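You operate a simulated robot arm through the tools that you are given. There is no shell and no other tool.

You run a simulated robot arm. Do the job below in one go: nothing can be reset, and whatever is moved stays where it is left.

## Task
Test the purple jack lead, put it back in its rack and clip on a pass or fail tag.
Fine: pass if the tester says good; one tag, the others stay on the rail; leave the tester dial on jack.

The check looks at the end state, three seconds after you hand in, the way a careful person would. Anything else that was tipped, shoved, dropped, spilled or broken makes it a failure.

## Robot
A 7-joint arm with a two-finger parallel gripper, fixed in place. Base frame: the origin is on the floor under the middle of its stand, x ahead of it, y to its left, z up. Readings come in cm, rad, newtons and seconds.
With the tool pointing down near the work surface it reaches from about 28 to 72 cm from the base axis. Its first joint turns from -2.897 to 2.897 rad. Payload 1.57 kg.
The tool frame sits at the grasp point between the pads (the TCP): z along the fingers, y along the line on which they close. The tips reach 3 cm beyond it. Largest opening 8 cm; finger width 1.7, thickness 1.2; the body of the gripper, 4 by 8.2 cm, starts 8 cm behind the TCP.
Orientation is that of the tool frame in the base frame, as [roll, pitch, yaw] about the fixed x, y, z axes, in that order (R = Rz(yaw) Ry(pitch) Rx(roll)). With the fingers straight down and closing along the base's y, the tool's x points along the base's -x, its y along +y and its z along -z.

## Interface
- The arm moves only by the tool step_arm. Its argument "plan" is a list that holds one entry, the list of rows, each a list of 6 numbers: the shift along the tool's x, y, z in cm, then the turn, a rotation vector about the tool's x, y, z in rad. In form: [[[x, y, z, wx, wy, wz], ...]]. A call has 1 to 20 rows; each row shifts and turns the commanded pose from where the row before left it, along the tool's axes as they then stand. "hand" is the gripper command, from -1 (fully open) to 1 (shut), values between in proportion, set as the call begins (left out, the last holds). A row lasts 0.2 s, in which the tool goes at most 5 cm and 0.15 rad; a call with a longer step from one row to the next is refused whole, and so is a gripper value outside its range. Where a pose cannot be reached the arm comes as near as it can. A force on the tool above 40 N (or 10 N above the force at the start of the call, whichever is more), or a blocked arm, ends the call early, and 0.2 s more pass. Each finger travels about 7.2 cm/s and halts on what it meets, pressing with about 42 N; the grip force reading is that of the motor and also rises with nothing between the fingers. The clock runs only during rows and for 0.2 s after the last one: add rows that do not move to give the fingers time. The reply holds the time, the measured pose of the TCP, the force on the tool along the base axes, the opening and the grip force, in the units named above and with some noise, with the torque about the TCP (base axes, N m) and any sound that the robot's microphone picked up.
- Cameras (640 x 400 px; columns grow to the right, rows downward): "scene" is fixed at [40.47, -50.43, 166.22]; the picture's right is [0.99, -0.11, 0.00], its down [-0.07, -0.66, -0.75] and it looks along [0.08, 0.74, -0.66] (base axes); focal length 314 px, centre (320, 200). "wrist" rides on the gripper at [7.2, -0.7, -12.2] in the tool frame; the picture's right is [0.09, 1.00, 0.00], its down [-0.84, 0.08, -0.54] and it looks along [-0.54, 0.05, 0.84] (tool axes); focal length 238 px, centre (320, 200). There is no depth. A picture from a camera that has moved, and an enlarged one, comes with that camera's place and axes in the base frame and with its lens. The place of the scene camera against the robot may be out by one fixed shift of up to 1.2 cm in any direction.
- capture(camera): a new picture of that camera. The clock stands still meanwhile.
- raise_lower(by): slides the trunk up (or, below 0, down) by that many cm; the arm rides with it, the base frame stays. It gives what a move gives, with no picture.
- zoom(camera, box): a new picture of the part [left, top, right, bottom] of that camera's present view, enlarged. The clock stands still meanwhile.
- sign_off(): hands the job in; it is judged then, once.

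Nothing tells you positions but the pictures and the camera data. Unless the task says otherwise, let go and move clear before handing in.

The tools are called after ">>>" as a command line: name --argument value ..., lists and objects as JSON in quotes. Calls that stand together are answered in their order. step_arm: Moves the arm, as the interface text tells. Its arguments: {"type":"object","properties":{"plan":{"type":"array"},"hand":{"type":"number"}},"required":["plan"]} The other tools are called the same way: raise_lower (by) moves the trunk up or down; capture (camera) takes a picture; zoom (camera, box) takes an enlarged picture of a part of a camera's view; sign_off () hands the job in.

At the start:

```text
time_s: 0.0
ee_pos: [36.72, 17.59, 127.97]
orientation: [-3.141, 0.002, 3.14]
contact_force: [0.2, 0.2, -0.2]
torque: [-0.01, 0.01, 0.01]
width: 7.98
grip_force: 0.1
trunk travel left (down, up): [-40.0, 8.0]
```

scene: 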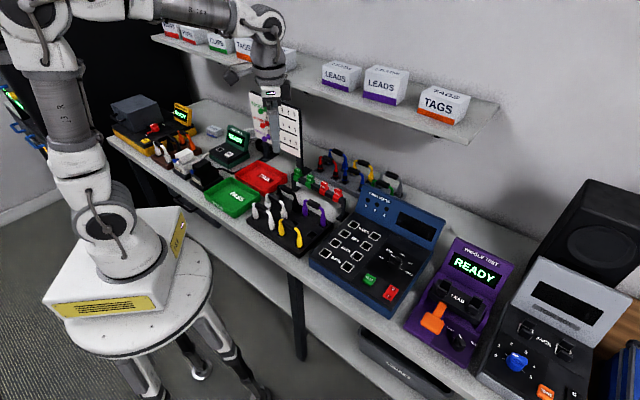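
wrist: 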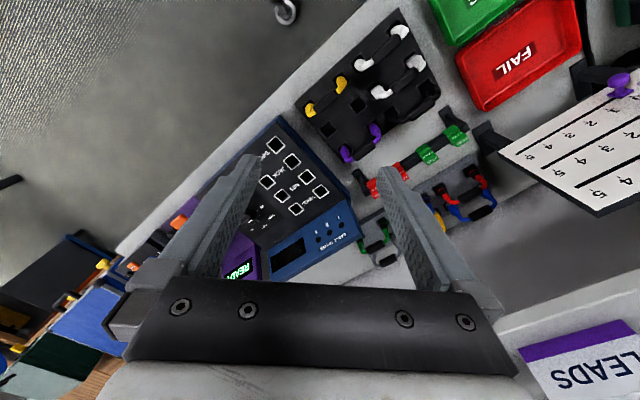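

I see a bench with a rack of leads, a tag rail, a blue panel, and a purple "WIGGLE TEST" tester reading READY. I'll zoom in for a closer look before I move anything.

>>> zoom --camera "scene" --box '[230, 140, 410, 260]'

>>> zoom --camera "scene" --box '[380, 220, 620, 400]'

>>> zoom --camera "scene" --box '[300, 170, 460, 330]'

>>> zoom --camera "scene" --box '[100, 80, 320, 240]'

>>> zoom --camera "wrist" --box '[240, 0, 560, 280]'

```text
3.33 times, centred on (320, 200) of scene
camera zoom: at [40.47, -50.43, 166.22], right [0.99, -0.11, 0.0], down [-0.07, -0.66, -0.75], along [0.08, 0.74, -0.66], focal length 1047 px, centre (320, 200)
```

zoom: 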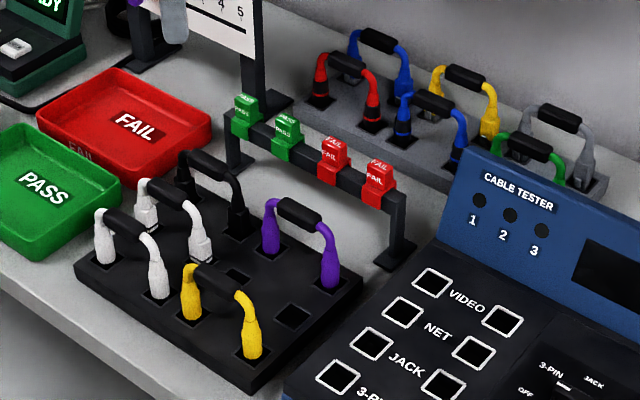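

```text
2.22 times, centred on (500, 310) of scene
camera zoom: at [40.47, -50.43, 166.22], right [0.99, -0.11, 0.0], down [-0.07, -0.66, -0.75], along [0.08, 0.74, -0.66], focal length 698 px, centre (-80, -44)
```

zoom: 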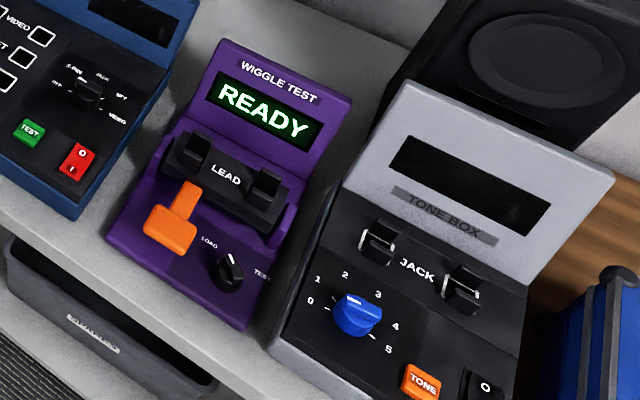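

```text
2.50 times, centred on (380, 250) of scene
camera zoom: at [40.47, -50.43, 166.22], right [0.99, -0.11, 0.0], down [-0.07, -0.66, -0.75], along [0.08, 0.74, -0.66], focal length 785 px, centre (170, 75)
```

zoom: 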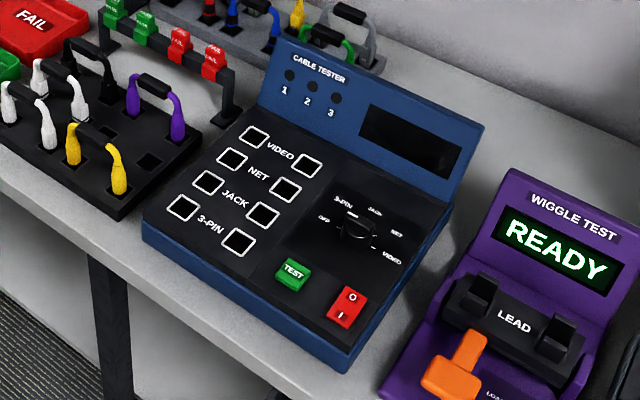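

```text
2.50 times, centred on (210, 160) of scene
camera zoom: at [40.47, -50.43, 166.22], right [0.99, -0.11, 0.0], down [-0.07, -0.66, -0.75], along [0.08, 0.74, -0.66], focal length 785 px, centre (595, 300)
```

zoom: 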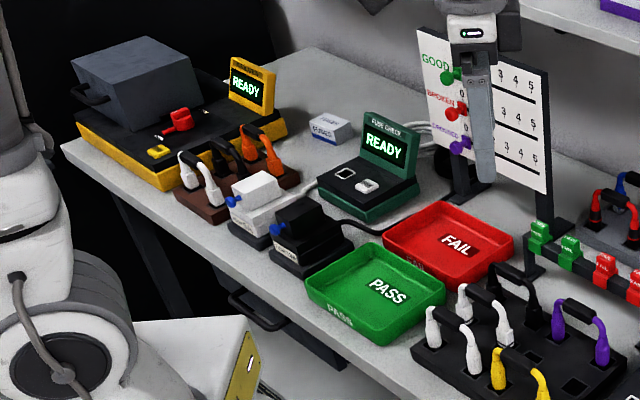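

```text
1.43 times, centred on (400, 140) of wrist
camera zoom: at [29.48, 16.98, 140.12], right [-0.09, 1.0, 0.0], down [0.84, 0.08, 0.54], along [0.54, 0.05, -0.84], focal length 340 px, centre (206, 286)
```

zoom: 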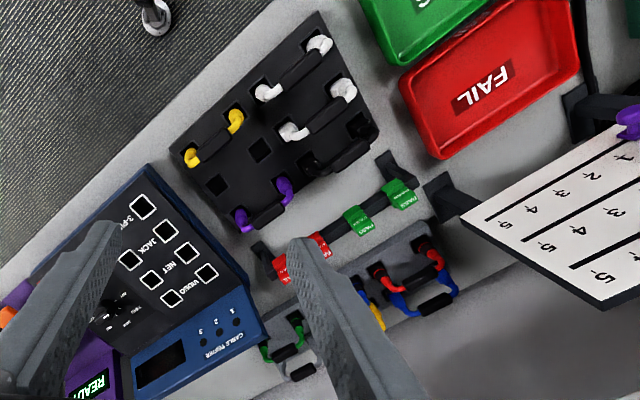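

The purple lead stands at the front right of the black rack, at roughly (47, 28, 93). The blue cable tester with its JACK sockets is near (62, 6). I'll move the arm sideways, high above the bench, to get a closer wrist view of the tester.

>>> step_arm --plan '[[[0, -4, 0, 0, 0, 0], [0, -4, 0, 0, 0, 0], [0, -4, 0, 0, 0, 0], [0, -4, 0, 0, 0, 0], [0, 0, 0, 0, 0, 0]]]'

>>> capture --camera "wrist"

>>> capture --camera "scene"

```text
time_s: 1.2
ee_pos: [36.56, 1.58, 127.94]
orientation: [3.141, -0.001, -3.14]
contact_force: [0.6, 0.0, 0.1]
torque: [0.0, 0.02, 0.01]
width: 7.99
grip_force: 0.1
trunk travel left (down, up): [-40.0, 8.0]
```

```text
taken
camera wrist: at [29.31, 0.79, 140.1], right [-0.09, 1.0, 0.0], down [0.84, 0.08, 0.54], along [0.54, 0.05, -0.84], focal length 238 px, centre (320, 200)
```

wrist: 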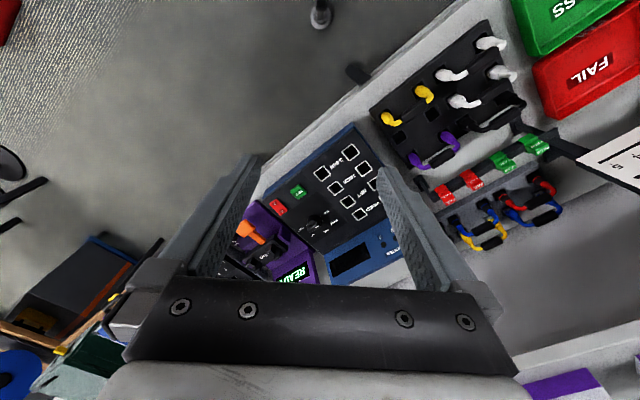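

```text
taken
```

scene: 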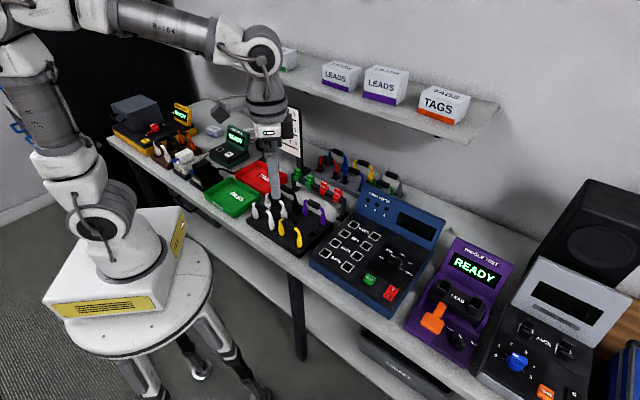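

The wrist camera now shows the tester between the fingers. I'll zoom in on its dial and switch.

>>> zoom --camera "wrist" --box '[240, 110, 420, 290]'

>>> zoom --camera "scene" --box '[360, 230, 440, 310]'

>>> zoom --camera "wrist" --box '[360, 20, 580, 240]'

```text
2.22 times, centred on (330, 200) of wrist
camera zoom: at [29.31, 0.79, 140.1], right [-0.09, 1.0, 0.0], down [0.84, 0.08, 0.54], along [0.54, 0.05, -0.84], focal length 530 px, centre (298, 200)
```

zoom: 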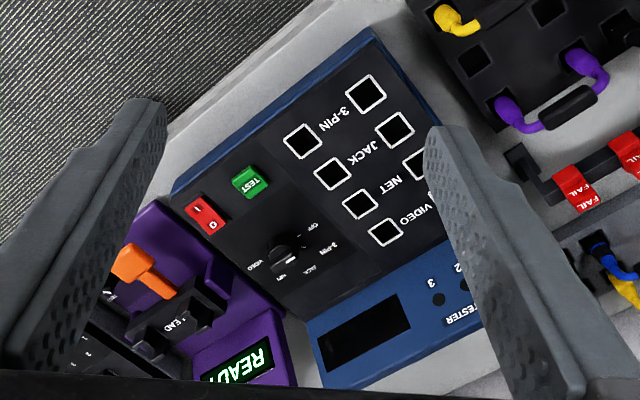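

```text
5.00 times, centred on (400, 270) of scene
camera zoom: at [40.47, -50.43, 166.22], right [0.99, -0.11, 0.0], down [-0.07, -0.66, -0.75], along [0.08, 0.74, -0.66], focal length 1571 px, centre (-80, -150)
```

zoom: 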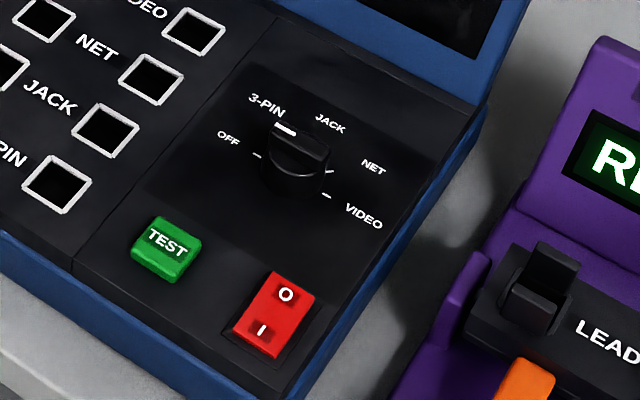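

```text
1.82 times, centred on (470, 130) of wrist
camera zoom: at [29.31, 0.79, 140.1], right [-0.09, 1.0, 0.0], down [0.84, 0.08, 0.54], along [0.54, 0.05, -0.84], focal length 433 px, centre (47, 327)
```

zoom: 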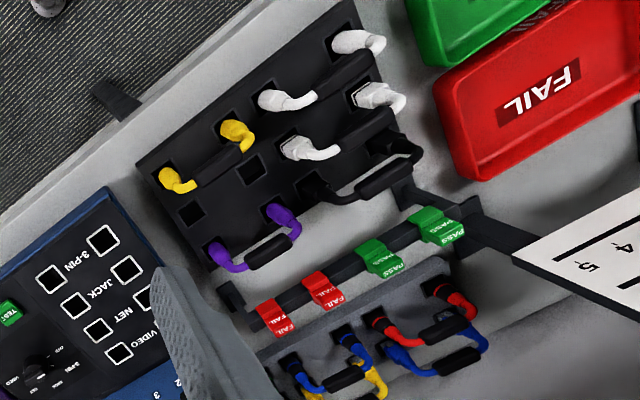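

The bench runs at about 45° to the base frame. The JACK sockets are near (52, 13) and (58, 7) at z≈89.6, and the dial currently seems to be on 3-PIN. I'll go high above the purple lead and turn the tool 45° so the fingers close across its handle.

>>> step_arm --plan '[[[-1.3, 3.275, 1.5, 0, 0, 0], [-1.3, 3.275, 1.5, 0, 0, 0], [-1.3, 3.275, 1.5, 0, 0, 0], [-1.3, 3.275, 1.5, 0, 0, 0], [-1.3, 3.275, 1.5, 0, 0, 0], [-1.3, 3.275, 1.5, 0, 0, 0], [-1.3, 3.275, 1.5, 0, 0, 0], [-1.3, 3.275, 1.5, 0, 0, 0], [0, 0, 0, 0, 0, 0.131], [0, 0, 0, 0, 0, 0.131], [0, 0, 0, 0, 0, 0.131], [0, 0, 0, 0, 0, 0.131], [0, 0, 0, 0, 0, 0.131], [0, 0, 0, 0, 0, 0.13], [0, 0, 0, 0, 0, 0]]]'

>>> capture --camera "wrist"

>>> capture --camera "scene"

```text
time_s: 4.4
ee_pos: [47.23, 27.8, 115.91]
orientation: [3.14, 0.0, 2.354]
contact_force: [0.2, -0.4, 0.9]
torque: [0.02, -0.01, 0.02]
width: 8.0
grip_force: 0.1
trunk travel left (down, up): [-40.0, 8.0]
```

```text
taken
camera wrist: at [41.58, 32.51, 128.08], right [0.64, 0.77, 0.0], down [0.65, -0.54, 0.54], along [0.42, -0.35, -0.84], focal length 238 px, centre (320, 200)
```

wrist: 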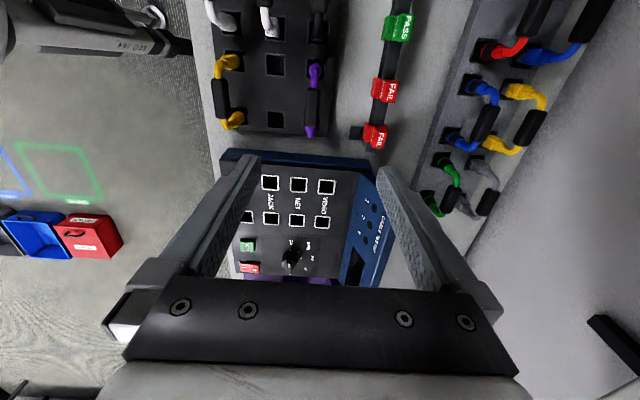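

```text
taken
```

scene: 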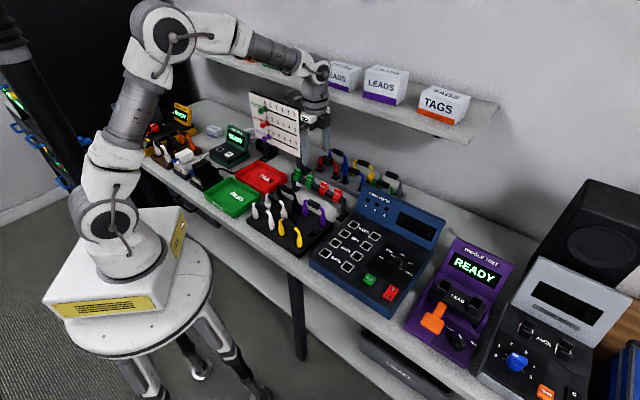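

The tool is now square with the bench, and the purple handle lies almost under the TCP, about 0.5 cm in tool x and -1.2 cm in tool y away. I'll come down part of the way and look again.

>>> step_arm --plan '[[[0.25, -0.6, 4, 0, 0, 0], [0.25, -0.6, 4, 0, 0, 0], [0, 0, 3, 0, 0, 0], [0, 0, 0, 0, 0, 0]]]'

>>> capture --camera "wrist"

>>> zoom --camera "scene" --box '[260, 120, 380, 240]'

```text
time_s: 5.4
ee_pos: [46.08, 27.44, 105.03]
orientation: [-3.141, 0.0, 2.356]
contact_force: [0.5, 1.3, 0.9]
torque: [0.0, -0.02, 0.02]
width: 8.02
grip_force: 0.0
trunk travel left (down, up): [-40.0, 8.0]
```

```text
taken
camera wrist: at [40.46, 32.08, 117.14], right [0.64, 0.77, 0.0], down [0.65, -0.54, 0.54], along [0.42, -0.35, -0.84], focal length 238 px, centre (320, 200)
```

wrist: 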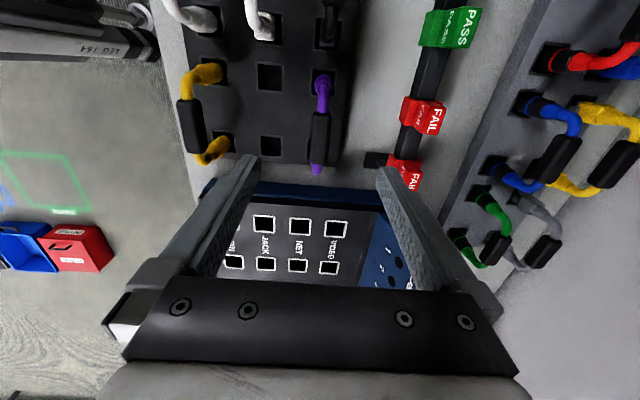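

```text
3.33 times, centred on (320, 180) of scene
camera zoom: at [40.47, -50.43, 166.22], right [0.99, -0.11, 0.0], down [-0.07, -0.66, -0.75], along [0.08, 0.74, -0.66], focal length 1047 px, centre (320, 267)
```

zoom: 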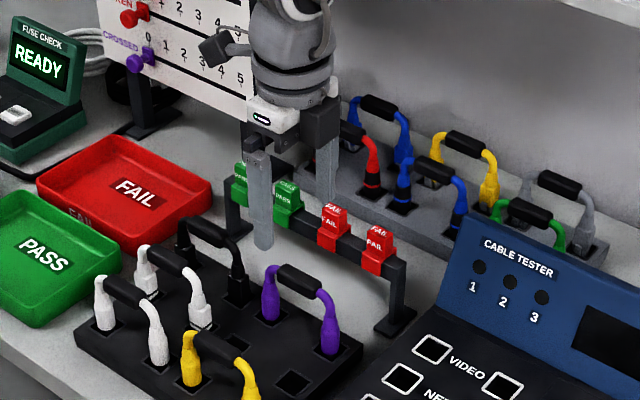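

The handle centre comes out near (45.6, 27.8) at a height of about 96.5. I'll shift 0.6 cm along tool x, come down 5 cm with the fingers straddling the handle, and check.

>>> step_arm --plan '[[[0.6, -0.1, 2.5, 0, 0, 0], [0, 0, 2.5, 0, 0, 0], [0, 0, 0, 0, 0, 0]]]'

>>> capture --camera "wrist"

>>> zoom --camera "scene" --box '[270, 150, 370, 250]'

```text
time_s: 6.2
ee_pos: [45.53, 27.74, 100.14]
orientation: [-3.141, 0.0, 2.358]
contact_force: [0.0, 0.5, 0.2]
torque: [0.0, -0.01, 0.0]
width: 7.98
grip_force: 0.1
trunk travel left (down, up): [-40.0, 8.0]
```

```text
taken
camera wrist: at [39.88, 32.36, 112.2], right [0.64, 0.77, 0.0], down [0.65, -0.54, 0.54], along [0.42, -0.35, -0.84], focal length 238 px, centre (320, 200)
```

wrist: 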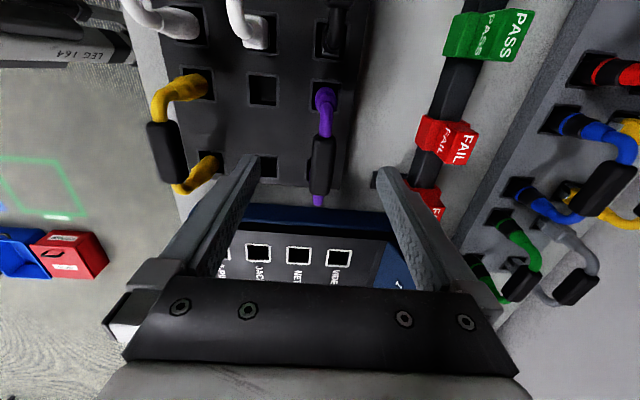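

```text
4.00 times, centred on (320, 200) of scene
camera zoom: at [40.47, -50.43, 166.22], right [0.99, -0.11, 0.0], down [-0.07, -0.66, -0.75], along [0.08, 0.74, -0.66], focal length 1257 px, centre (320, 200)
```

zoom: 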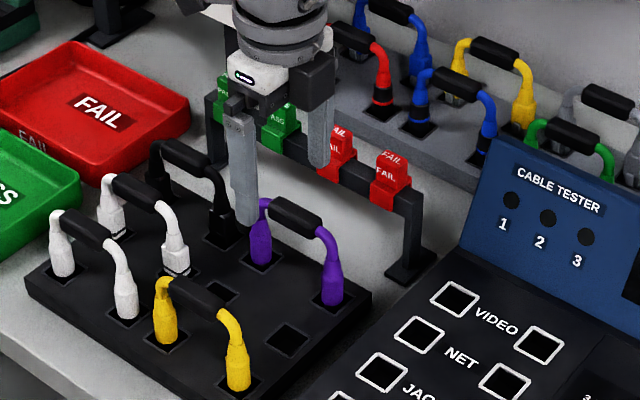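

The scene view suggests the handle sits a little lower than I estimated, about 94 to 96. I'll go down 3 cm, still straddling it, and measure again.

>>> step_arm --plan '[[[0, 0, 1.5, 0, 0, 0], [0, 0, 1.5, 0, 0, 0], [0, 0, 0, 0, 0, 0]]]'

>>> zoom --camera "wrist" --box '[220, 80, 420, 280]'

>>> zoom --camera "scene" --box '[270, 150, 370, 250]'

```text
time_s: 7.0
ee_pos: [45.48, 27.6, 96.98]
orientation: [3.141, 0.001, 2.356]
contact_force: [-0.4, 0.8, 0.1]
torque: [-0.01, 0.02, 0.01]
width: 8.0
grip_force: 0.1
trunk travel left (down, up): [-40.0, 8.0]
```

```text
2.00 times, centred on (320, 180) of wrist
camera zoom: at [39.82, 32.37, 109.15], right [0.64, 0.77, 0.0], down [0.65, -0.54, 0.54], along [0.42, -0.35, -0.84], focal length 477 px, centre (320, 240)
```

zoom: 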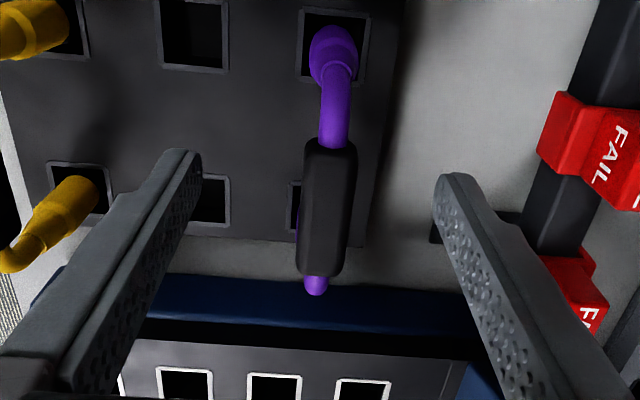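

```text
4.00 times, centred on (320, 200) of scene
camera zoom: at [40.47, -50.43, 166.22], right [0.99, -0.11, 0.0], down [-0.07, -0.66, -0.75], along [0.08, 0.74, -0.66], focal length 1257 px, centre (320, 200)
```

zoom: 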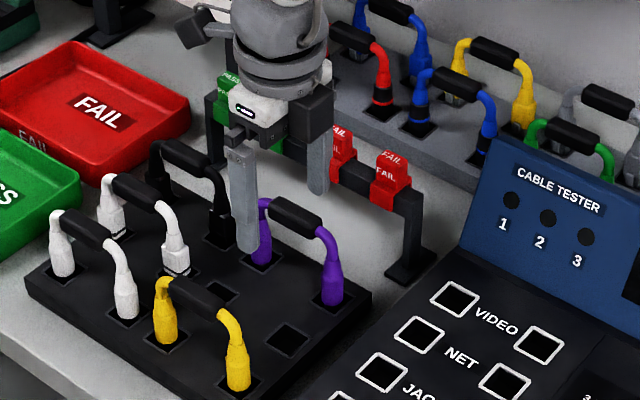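

Across the views the handle fits best at a height of about 94.5, roughly 0.6 to 0.9 cm toward the bench right. I'll shift over, go down 2 cm, and check again.

>>> step_arm --plan '[[[-0.6, 0.25, 1, 0, 0, 0], [0, 0, 1, 0, 0, 0], [0, 0, 0, 0, 0, 0]]]'

>>> zoom --camera "wrist" --box '[220, 80, 420, 280]'

>>> zoom --camera "scene" --box '[285, 180, 345, 240]'

```text
time_s: 7.8
ee_pos: [45.99, 27.43, 94.95]
orientation: [3.14, 0.0, 2.357]
contact_force: [-1.2, 0.0, -0.5]
torque: [0.01, -0.03, 0.01]
width: 8.0
grip_force: 0.1
trunk travel left (down, up): [-40.0, 8.0]
```

```text
2.00 times, centred on (320, 180) of wrist
camera zoom: at [40.41, 32.1, 107.13], right [0.64, 0.77, 0.0], down [0.65, -0.54, 0.54], along [0.42, -0.35, -0.84], focal length 477 px, centre (320, 240)
```

zoom: 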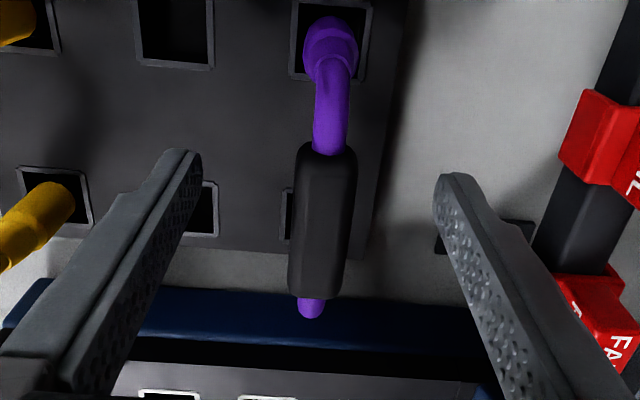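

```text
6.67 times, centred on (315, 210) of scene
camera zoom: at [40.47, -50.43, 166.22], right [0.99, -0.11, 0.0], down [-0.07, -0.66, -0.75], along [0.08, 0.74, -0.66], focal length 2094 px, centre (353, 133)
```

zoom: 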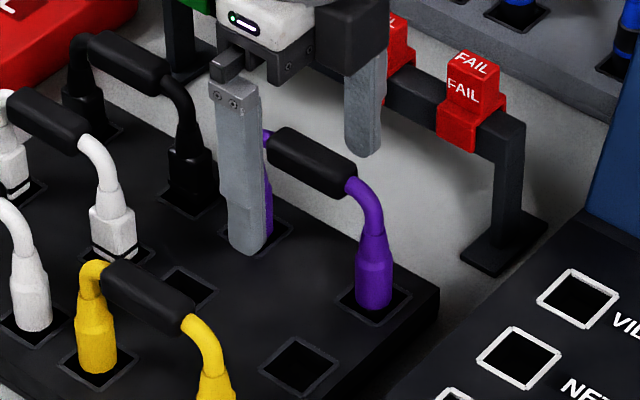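

The handle is at z≈94.3 and about 0.45 cm further to the right. I'll make that correction, settle around it, then close the gripper.

>>> step_arm --plan '[[[-0.45, 0.12, 0.9, 0, 0, 0], [0, 0, 0, 0, 0, 0]]]'

>>> step_arm --plan '[[[0, 0, 0, 0, 0, 0], [0, 0, 0, 0, 0, 0], [0, 0, 0, 0, 0, 0], [0, 0, 0, 0, 0, 0], [0, 0, 0, 0, 0, 0]]]' --hand 1

>>> zoom --camera "wrist" --box '[220, 80, 420, 280]'

>>> zoom --camera "scene" --box '[285, 180, 345, 240]'

```text
time_s: 8.4
ee_pos: [46.55, 27.22, 94.19]
orientation: [3.139, 0.0, 2.358]
contact_force: [-0.8, 1.1, 0.2]
torque: [0.02, -0.04, 0.02]
width: 7.98
grip_force: 0.1
trunk travel left (down, up): [-40.0, 8.0]
```

```text
time_s: 9.6
ee_pos: [46.43, 27.22, 94.17]
orientation: [-3.141, 0.001, 2.358]
contact_force: [0.2, -1.1, 0.6]
torque: [-0.02, 0.0, 0.01]
width: 1.74
grip_force: 31.7
trunk travel left (down, up): [-40.0, 8.0]
```

```text
2.00 times, centred on (320, 180) of wrist
camera zoom: at [40.84, 31.92, 106.29], right [0.64, 0.77, 0.0], down [0.65, -0.54, 0.54], along [0.42, -0.35, -0.84], focal length 477 px, centre (320, 240)
```

zoom: 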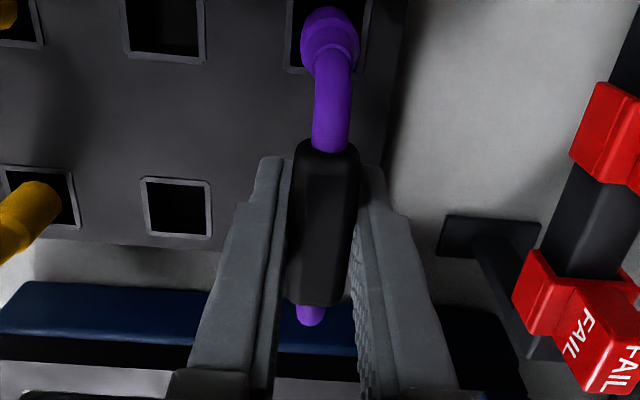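

```text
6.67 times, centred on (315, 210) of scene
camera zoom: at [40.47, -50.43, 166.22], right [0.99, -0.11, 0.0], down [-0.07, -0.66, -0.75], along [0.08, 0.74, -0.66], focal length 2094 px, centre (353, 133)
```

zoom: 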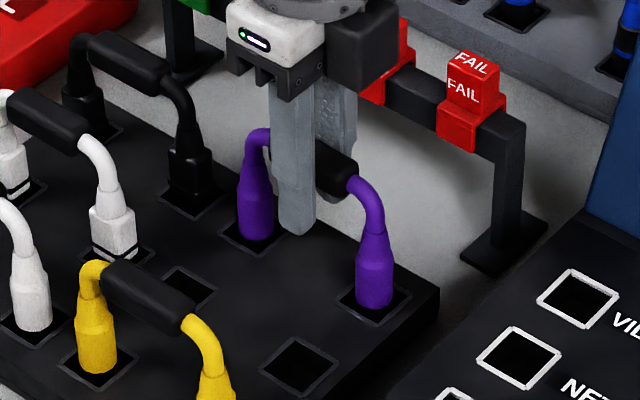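

The gripper holds the handle at 1.74 cm width. I'll lift the lead slowly, straight up, and check the force and the picture.

>>> step_arm --plan '[[[0, 0, -1, 0, 0, 0], [0, 0, -1, 0, 0, 0], [0, 0, -1.5, 0, 0, 0], [0, 0, -2, 0, 0, 0], [0, 0, -2.5, 0, 0, 0], [0, 0, -2, 0, 0, 0], [0, 0, 0, 0, 0, 0]]]'

>>> capture --camera "wrist"

>>> zoom --camera "scene" --box '[260, 140, 380, 260]'

```text
time_s: 11.2
ee_pos: [46.53, 27.18, 104.11]
orientation: [-3.141, -0.001, 2.356]
contact_force: [0.0, 0.1, -1.1]
torque: [0.01, 0.01, 0.02]
width: 1.74
grip_force: 31.8
trunk travel left (down, up): [-40.0, 8.0]
```

```text
taken
camera wrist: at [40.83, 31.92, 116.29], right [0.64, 0.77, 0.0], down [0.65, -0.54, 0.54], along [0.42, -0.35, -0.84], focal length 238 px, centre (320, 200)
```

wrist: 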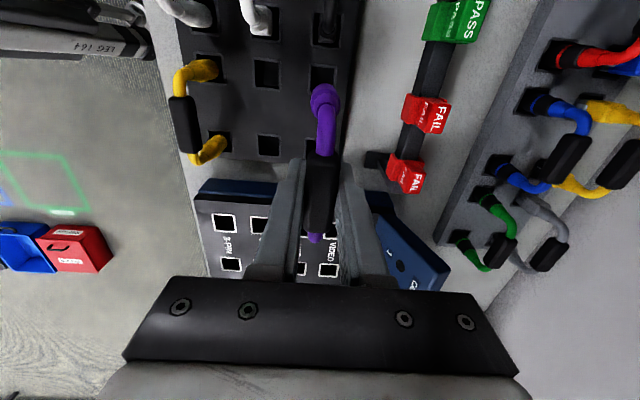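

```text
3.33 times, centred on (320, 200) of scene
camera zoom: at [40.47, -50.43, 166.22], right [0.99, -0.11, 0.0], down [-0.07, -0.66, -0.75], along [0.08, 0.74, -0.66], focal length 1047 px, centre (320, 200)
```

zoom: 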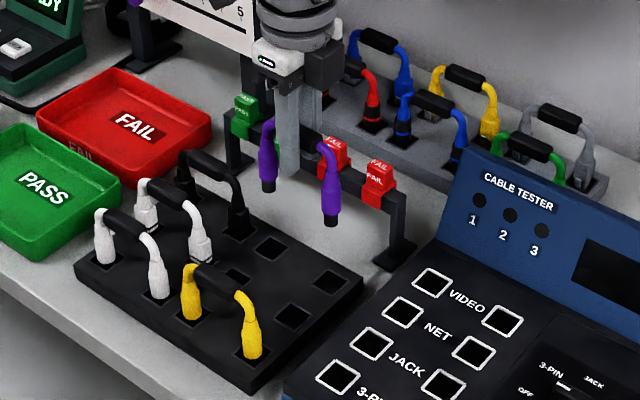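

The lead is out of the rack and hangs straight, with its plug tips about 8.3 cm below the TCP. I'll carry it over to the JACK sockets at this height and look.

>>> step_arm --plan '[[[-3, -1.1, 0, 0, 0, 0], [-3, -1.2, 0, 0, 0, 0], [-3, -1.2, 0, 0, 0, 0], [-3, -1.2, 0, 0, 0, 0], [-3, -1.2, 0, 0, 0, 0], [-3, -1.1, 0, 0, 0, 0], [0, 0, 0, 0, 0, 0], [0, 0, 0, 0, 0, 0]]]'

>>> capture --camera "wrist"

>>> zoom --camera "scene" --box '[300, 180, 440, 320]'

```text
time_s: 13.0
ee_pos: [54.38, 9.48, 104.11]
orientation: [-3.141, -0.001, 2.356]
contact_force: [0.9, -0.7, -1.5]
torque: [0.0, -0.02, -0.02]
width: 1.76
grip_force: 32.5
trunk travel left (down, up): [-40.0, 8.0]
```

```text
taken
camera wrist: at [48.64, 14.11, 116.2], right [0.64, 0.77, 0.0], down [0.65, -0.54, 0.54], along [0.42, -0.35, -0.84], focal length 238 px, centre (320, 200)
```

wrist: 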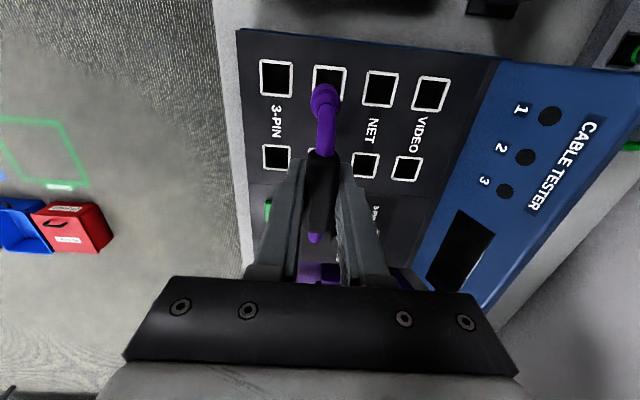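

```text
2.86 times, centred on (370, 250) of scene
camera zoom: at [40.47, -50.43, 166.22], right [0.99, -0.11, 0.0], down [-0.07, -0.66, -0.75], along [0.08, 0.74, -0.66], focal length 898 px, centre (177, 57)
```

zoom: 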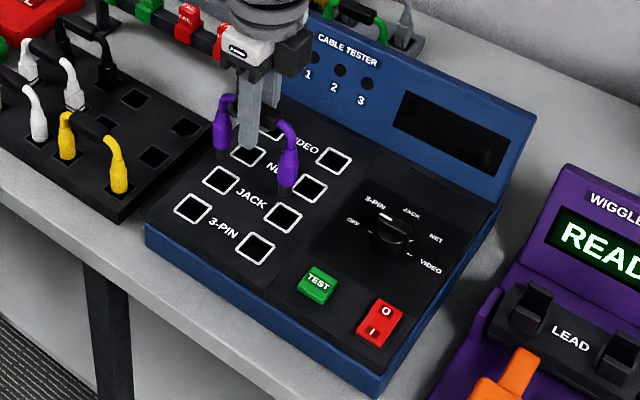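

The lead hangs just over the JACK row. I'll zoom both cameras to measure plug and socket alignment.

>>> zoom --camera "wrist" --box '[250, 40, 450, 200]'

>>> zoom --camera "scene" --box '[320, 200, 380, 260]'

```text
2.50 times, centred on (350, 120) of wrist
camera zoom: at [48.64, 14.11, 116.2], right [0.64, 0.77, 0.0], down [0.65, -0.54, 0.54], along [0.42, -0.35, -0.84], focal length 596 px, centre (245, 400)
```

zoom: 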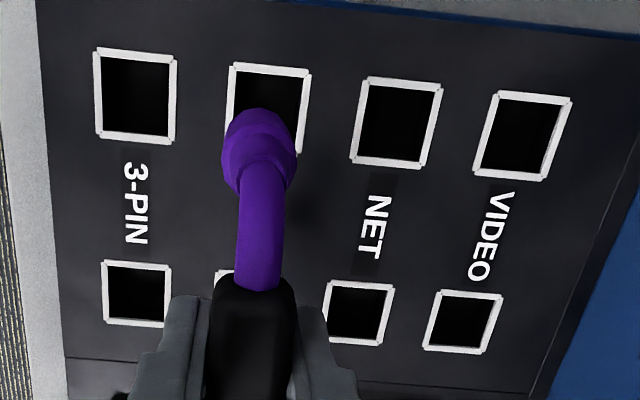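

```text
6.67 times, centred on (350, 230) of scene
camera zoom: at [40.47, -50.43, 166.22], right [0.99, -0.11, 0.0], down [-0.07, -0.66, -0.75], along [0.08, 0.74, -0.66], focal length 2094 px, centre (120, 0)
```

zoom: 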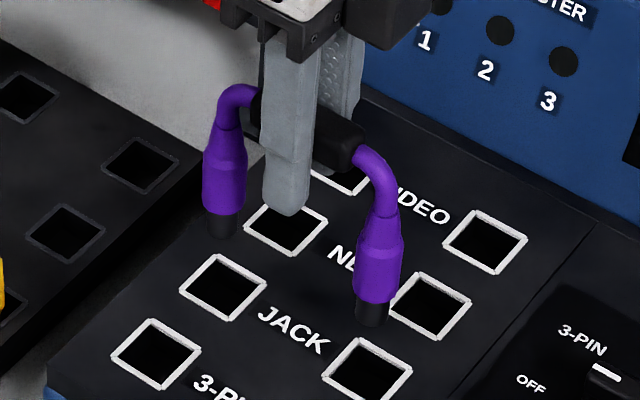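

Both cameras agree on a small correction of about +0.2 in tool x and +0.45 in tool y, with the panel surface near z≈91. I'll apply it, come down 2 cm and look again.

>>> step_arm --plan '[[[0.2, 0.45, 0, 0, 0, 0], [0, 0, 1, 0, 0, 0], [0, 0, 1, 0, 0, 0], [0, 0, 0, 0, 0, 0], [0, 0, 0, 0, 0, 0]]]'

>>> zoom --camera "wrist" --box '[250, 40, 450, 200]'

>>> zoom --camera "scene" --box '[320, 200, 380, 260]'

```text
time_s: 14.2
ee_pos: [54.43, 9.9, 101.83]
orientation: [-3.141, 0.0, 2.356]
contact_force: [-0.3, -0.1, -1.0]
torque: [-0.02, -0.01, 0.02]
width: 1.76
grip_force: 32.2
trunk travel left (down, up): [-40.0, 8.0]
```

```text
2.50 times, centred on (350, 120) of wrist
camera zoom: at [48.79, 14.58, 114.09], right [0.64, 0.77, 0.0], down [0.65, -0.54, 0.54], along [0.42, -0.35, -0.84], focal length 596 px, centre (245, 400)
```

zoom: 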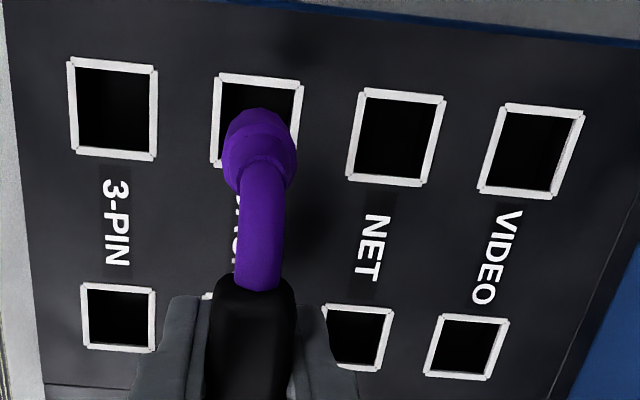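

```text
6.67 times, centred on (350, 230) of scene
camera zoom: at [40.47, -50.43, 166.22], right [0.99, -0.11, 0.0], down [-0.07, -0.66, -0.75], along [0.08, 0.74, -0.66], focal length 2094 px, centre (120, 0)
```

zoom: 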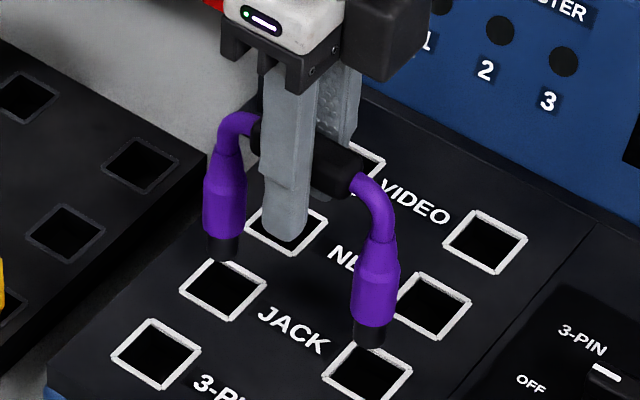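

The plugs are now centred over the JACK sockets, with their tips about 2.1 cm above the panel. I'll come down slowly into the sockets and watch the force.

>>> step_arm --plan '[[[0, 0, 0.5, 0, 0, 0], [0, 0, 0.5, 0, 0, 0], [0, 0, 0.5, 0, 0, 0], [0, 0, 0.5, 0, 0, 0], [0, 0, 0.3, 0, 0, 0], [0, 0, 0.3, 0, 0, 0], [0, 0, 0, 0, 0, 0]]]'

>>> zoom --camera "wrist" --box '[250, 40, 450, 200]'

>>> zoom --camera "scene" --box '[320, 200, 380, 260]'

```text
time_s: 15.8
ee_pos: [54.48, 10.05, 99.6]
orientation: [3.141, 0.0, 2.355]
contact_force: [0.5, 0.6, -0.6]
torque: [0.03, -0.02, 0.0]
width: 1.73
grip_force: 32.3
trunk travel left (down, up): [-40.0, 8.0]
```

```text
2.50 times, centred on (350, 120) of wrist
camera zoom: at [48.84, 14.71, 111.74], right [0.64, 0.77, 0.0], down [0.65, -0.54, 0.54], along [0.42, -0.35, -0.84], focal length 596 px, centre (245, 400)
```

zoom: 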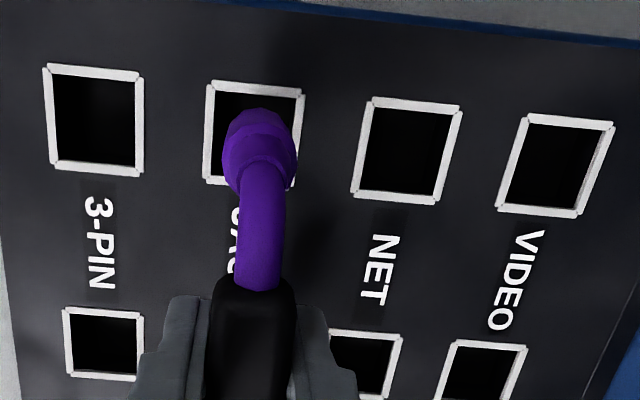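

```text
6.67 times, centred on (350, 230) of scene
camera zoom: at [40.47, -50.43, 166.22], right [0.99, -0.11, 0.0], down [-0.07, -0.66, -0.75], along [0.08, 0.74, -0.66], focal length 2094 px, centre (120, 0)
```

zoom: 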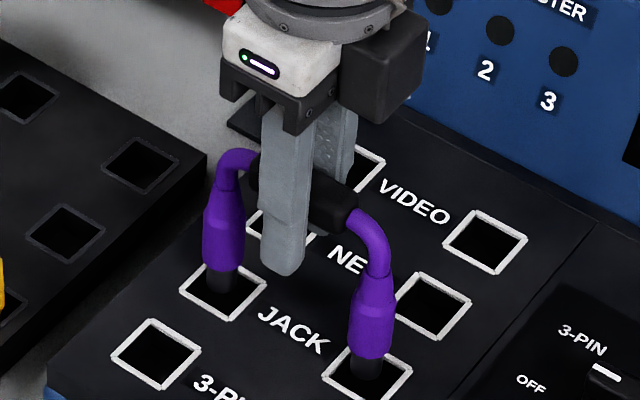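

The tips are just at the socket mouths and lined up. I'll continue down until the plugs are seated.

>>> step_arm --plan '[[[0, 0, 0.4, 0, 0, 0], [0, 0, 0.4, 0, 0, 0], [0, 0, 0.4, 0, 0, 0], [0, 0, 0.3, 0, 0, 0], [0, 0, 0, 0, 0, 0]]]'

>>> zoom --camera "scene" --box '[320, 200, 380, 260]'

```text
time_s: 17.0
ee_pos: [54.47, 10.05, 98.01]
orientation: [-3.141, 0.0, 2.357]
contact_force: [0.1, -0.7, -0.7]
torque: [0.01, 0.04, -0.03]
width: 1.77
grip_force: 32.6
trunk travel left (down, up): [-40.0, 8.0]
```

```text
6.67 times, centred on (350, 230) of scene
camera zoom: at [40.47, -50.43, 166.22], right [0.99, -0.11, 0.0], down [-0.07, -0.66, -0.75], along [0.08, 0.74, -0.66], focal length 2094 px, centre (120, 0)
```

zoom: 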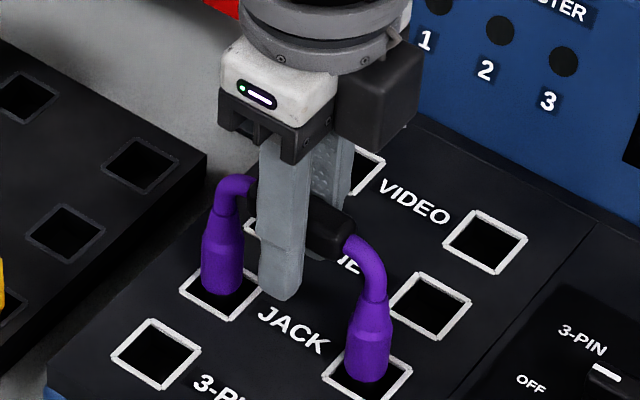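

The plugs are going in freely. I'll keep going down in small steps until contact.

>>> step_arm --plan '[[[0, 0, 0.3, 0, 0, 0], [0, 0, 0.3, 0, 0, 0], [0, 0, 0.2, 0, 0, 0], [0, 0, 0.2, 0, 0, 0], [0, 0, 0, 0, 0, 0]]]'

>>> zoom --camera "scene" --box '[320, 200, 380, 260]'

```text
time_s: 17.8
ee_pos: [54.5, 10.17, 97.81]
orientation: [3.133, 0.002, 2.358]
contact_force: [-8.9, -0.3, 18.9]
torque: [-0.11, 0.44, -0.05]
width: 1.73
grip_force: 32.5
trunk travel left (down, up): [-40.0, 8.0]
stopped in row 4: the force on the tool passed its limit at 43 N (the readings are from after the stop); the commanded pose is now the measured one
```

```text
6.67 times, centred on (350, 230) of scene
camera zoom: at [40.47, -50.43, 166.22], right [0.99, -0.11, 0.0], down [-0.07, -0.66, -0.75], along [0.08, 0.74, -0.66], focal length 2094 px, centre (120, 0)
```

zoom: 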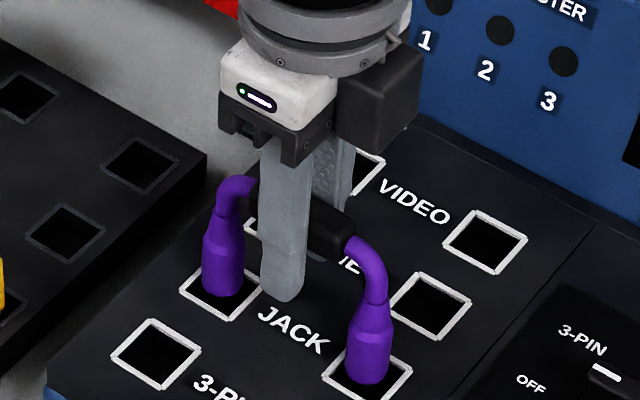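

The plugs bottomed out at TCP z≈97.8 and appear seated. I'll relax slightly and open the gripper.

>>> step_arm --plan '[[[0, 0, -0.1, 0, 0, 0], [0, 0, 0, 0, 0, 0]]]'

>>> step_arm --plan '[[[0, 0, 0, 0, 0, 0], [0, 0, 0, 0, 0, 0], [0, 0, 0, 0, 0, 0]]]' --hand -0.2

>>> zoom --camera "scene" --box '[320, 200, 380, 260]'

>>> zoom --camera "wrist" --box '[220, 60, 420, 260]'

```text
time_s: 18.4
ee_pos: [54.63, 10.04, 97.84]
orientation: [3.132, 0.004, 2.357]
contact_force: [-8.6, 0.7, 20.2]
torque: [-0.13, 0.29, -0.03]
width: 1.73
grip_force: 32.5
trunk travel left (down, up): [-40.0, 8.0]
```

```text
time_s: 19.2
ee_pos: [54.78, 10.11, 97.62]
orientation: [3.137, 0.003, 2.355]
contact_force: [1.0, -0.2, 1.1]
torque: [-0.03, -0.02, -0.02]
width: 4.82
grip_force: 0.0
trunk travel left (down, up): [-40.0, 8.0]
```

```text
6.67 times, centred on (350, 230) of scene
camera zoom: at [40.47, -50.43, 166.22], right [0.99, -0.11, 0.0], down [-0.07, -0.66, -0.75], along [0.08, 0.74, -0.66], focal length 2094 px, centre (120, 0)
```

zoom: 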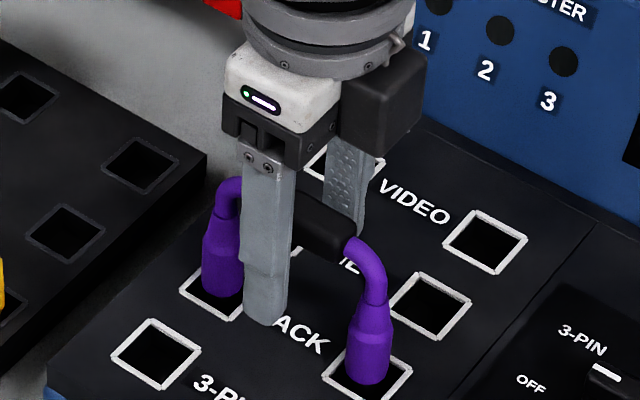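

```text
2.00 times, centred on (320, 160) of wrist
camera zoom: at [48.98, 14.73, 109.76], right [0.64, 0.77, 0.01], down [0.64, -0.54, 0.55], along [0.42, -0.34, -0.84], focal length 477 px, centre (320, 280)
```

zoom: 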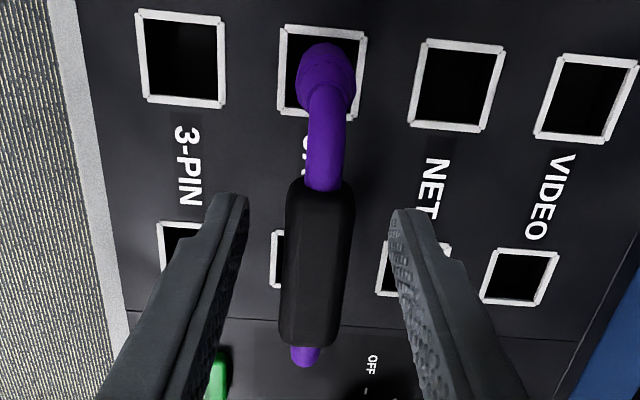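

The lead now stands in the JACK sockets on its own. I'll rise straight up and move right to look at the dial, TEST button and power switch.

>>> step_arm --plan '[[[0, 0, -2, 0, 0, 0], [0, 0, -3, 0, 0, 0], [0, 0, -4, 0, 0, 0], [-3, 1, -2, 0, 0, 0], [-3, 1, 0, 0, 0, 0], [0, 0, 0, 0, 0, 0], [0, 0, 0, 0, 0, 0]]]'

>>> capture --camera "wrist"

>>> zoom --camera "scene" --box '[330, 210, 430, 310]'

```text
time_s: 20.8
ee_pos: [60.13, 7.31, 108.65]
orientation: [3.138, 0.003, 2.356]
contact_force: [-0.3, 0.4, 0.0]
torque: [-0.01, -0.02, -0.02]
width: 4.8
grip_force: 0.1
trunk travel left (down, up): [-40.0, 8.0]
```

```text
taken
camera wrist: at [54.43, 11.93, 120.77], right [0.64, 0.77, 0.01], down [0.64, -0.54, 0.55], along [0.42, -0.34, -0.84], focal length 238 px, centre (320, 200)
```

wrist: 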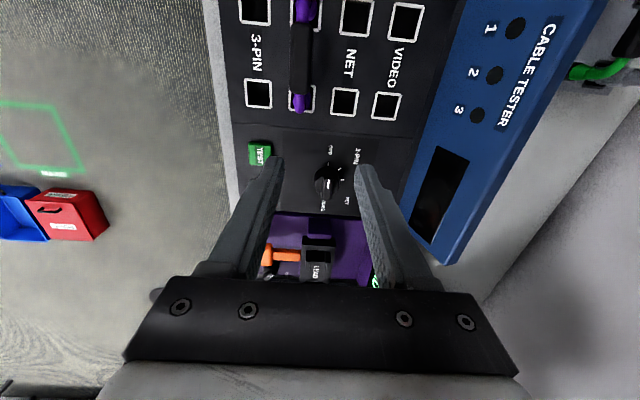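

```text
4.00 times, centred on (380, 260) of scene
camera zoom: at [40.47, -50.43, 166.22], right [0.99, -0.11, 0.0], down [-0.07, -0.66, -0.75], along [0.08, 0.74, -0.66], focal length 1257 px, centre (80, -40)
```

zoom: 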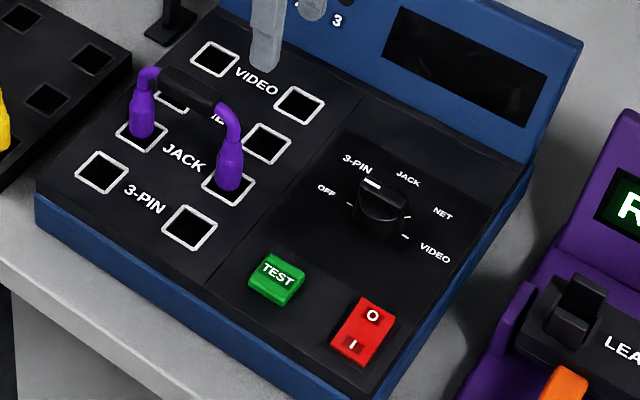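

The lead stands upright in JACK, and the dial and TEST button are visible. I'll zoom on the dial and the rocker switch.

>>> zoom --camera "wrist" --box '[280, 120, 400, 240]'

>>> zoom --camera "scene" --box '[400, 240, 450, 300]'

>>> zoom --camera "scene" --box '[385, 245, 445, 305]'

```text
3.33 times, centred on (340, 180) of wrist
camera zoom: at [54.43, 11.93, 120.77], right [0.64, 0.77, 0.01], down [0.64, -0.54, 0.55], along [0.42, -0.34, -0.84], focal length 794 px, centre (253, 267)
```

zoom: 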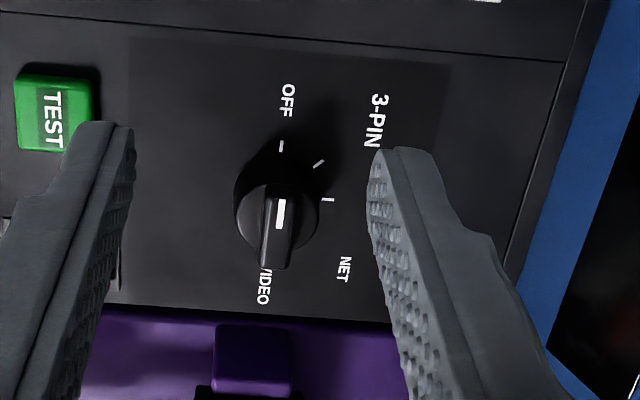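

```text
6.67 times, centred on (425, 270) of scene
camera zoom: at [40.47, -50.43, 166.22], right [0.99, -0.11, 0.0], down [-0.07, -0.66, -0.75], along [0.08, 0.74, -0.66], focal length 2094 px, centre (-380, -267)
```

zoom: 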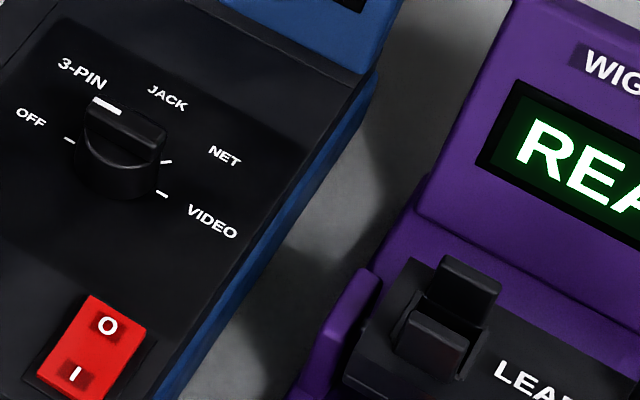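

```text
6.67 times, centred on (415, 275) of scene
camera zoom: at [40.47, -50.43, 166.22], right [0.99, -0.11, 0.0], down [-0.07, -0.66, -0.75], along [0.08, 0.74, -0.66], focal length 2094 px, centre (-313, -300)
```

zoom: 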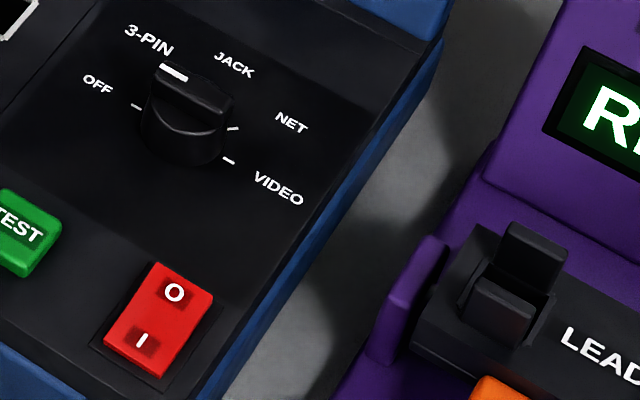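

The dial's white mark points left to OFF. JACK lies straight back, so it needs a 90° clockwise turn. To have wrist range for that, I'll first flip the tool 180° with the camera swinging past the front, high above the panel.

>>> step_arm --plan '[[[0, 0, 0, 0.0036, 0.003, 0], [0, 0, 0, 0, 0, -0.15], [0, 0, 0, 0, 0, -0.15], [0, 0, 0, 0, 0, -0.15], [0, 0, 0, 0, 0, -0.15], [0, 0, 0, 0, 0, -0.15], [0, 0, 0, 0, 0, -0.15], [0, 0, 0, 0, 0, -0.15], [0, 0, 0, 0, 0, -0.15], [0, 0, 0, 0, 0, -0.15], [0, 0, 0, 0, 0, -0.15], [0, 0, 0, 0, 0, -0.15], [0, 0, 0, 0, 0, -0.15], [0, 0, 0, 0, 0, -0.15], [0, 0, 0, 0, 0, -0.15], [0, 0, 0, 0, 0, -0.15], [0, 0, 0, 0, 0, -0.15], [0, 0, 0, 0, 0, -0.15], [0, 0, 0, 0, 0, -0.15], [0, 0, 0, 0, 0, -0.15]]]'

>>> step_arm --plan '[[[0, 0, 0, 0, 0, -0.15], [0, 0, 0, 0, 0, -0.1416], [0, 0, 0, 0, 0, 0], [0, 0, 0, 0, 0, 0]]]'

>>> capture --camera "wrist"

>>> capture --camera "scene"

```text
time_s: 25.0
ee_pos: [60.25, 7.19, 108.61]
orientation: [-3.138, 0.002, -1.074]
contact_force: [0.1, 0.2, -0.2]
torque: [0.01, 0.0, -0.01]
width: 4.78
grip_force: 0.2
trunk travel left (down, up): [-40.0, 8.0]
```

```text
time_s: 26.0
ee_pos: [60.19, 7.31, 108.67]
orientation: [-3.139, -0.002, -0.787]
contact_force: [-0.5, 0.8, 0.6]
torque: [-0.03, 0.01, 0.01]
width: 4.83
grip_force: 0.0
trunk travel left (down, up): [-40.0, 8.0]
```

```text
taken
camera wrist: at [65.71, 2.67, 120.86], right [-0.64, -0.77, 0.0], down [-0.65, 0.54, 0.54], along [-0.42, 0.35, -0.84], focal length 238 px, centre (320, 200)
```

wrist: 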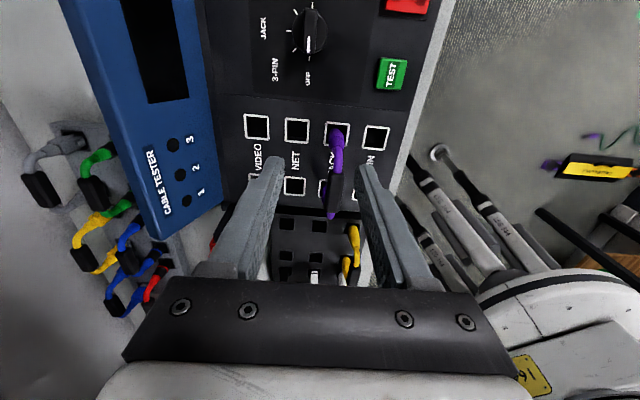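

```text
taken
```

scene: 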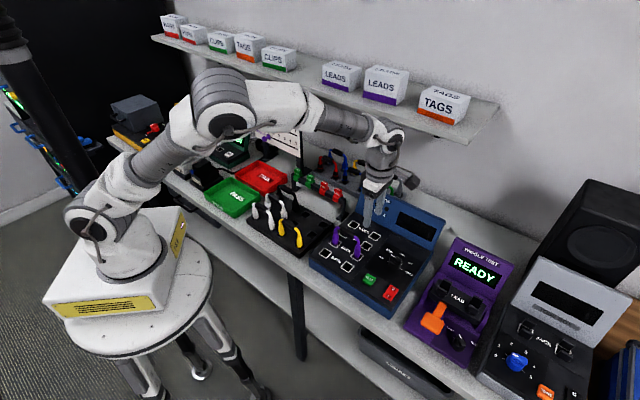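

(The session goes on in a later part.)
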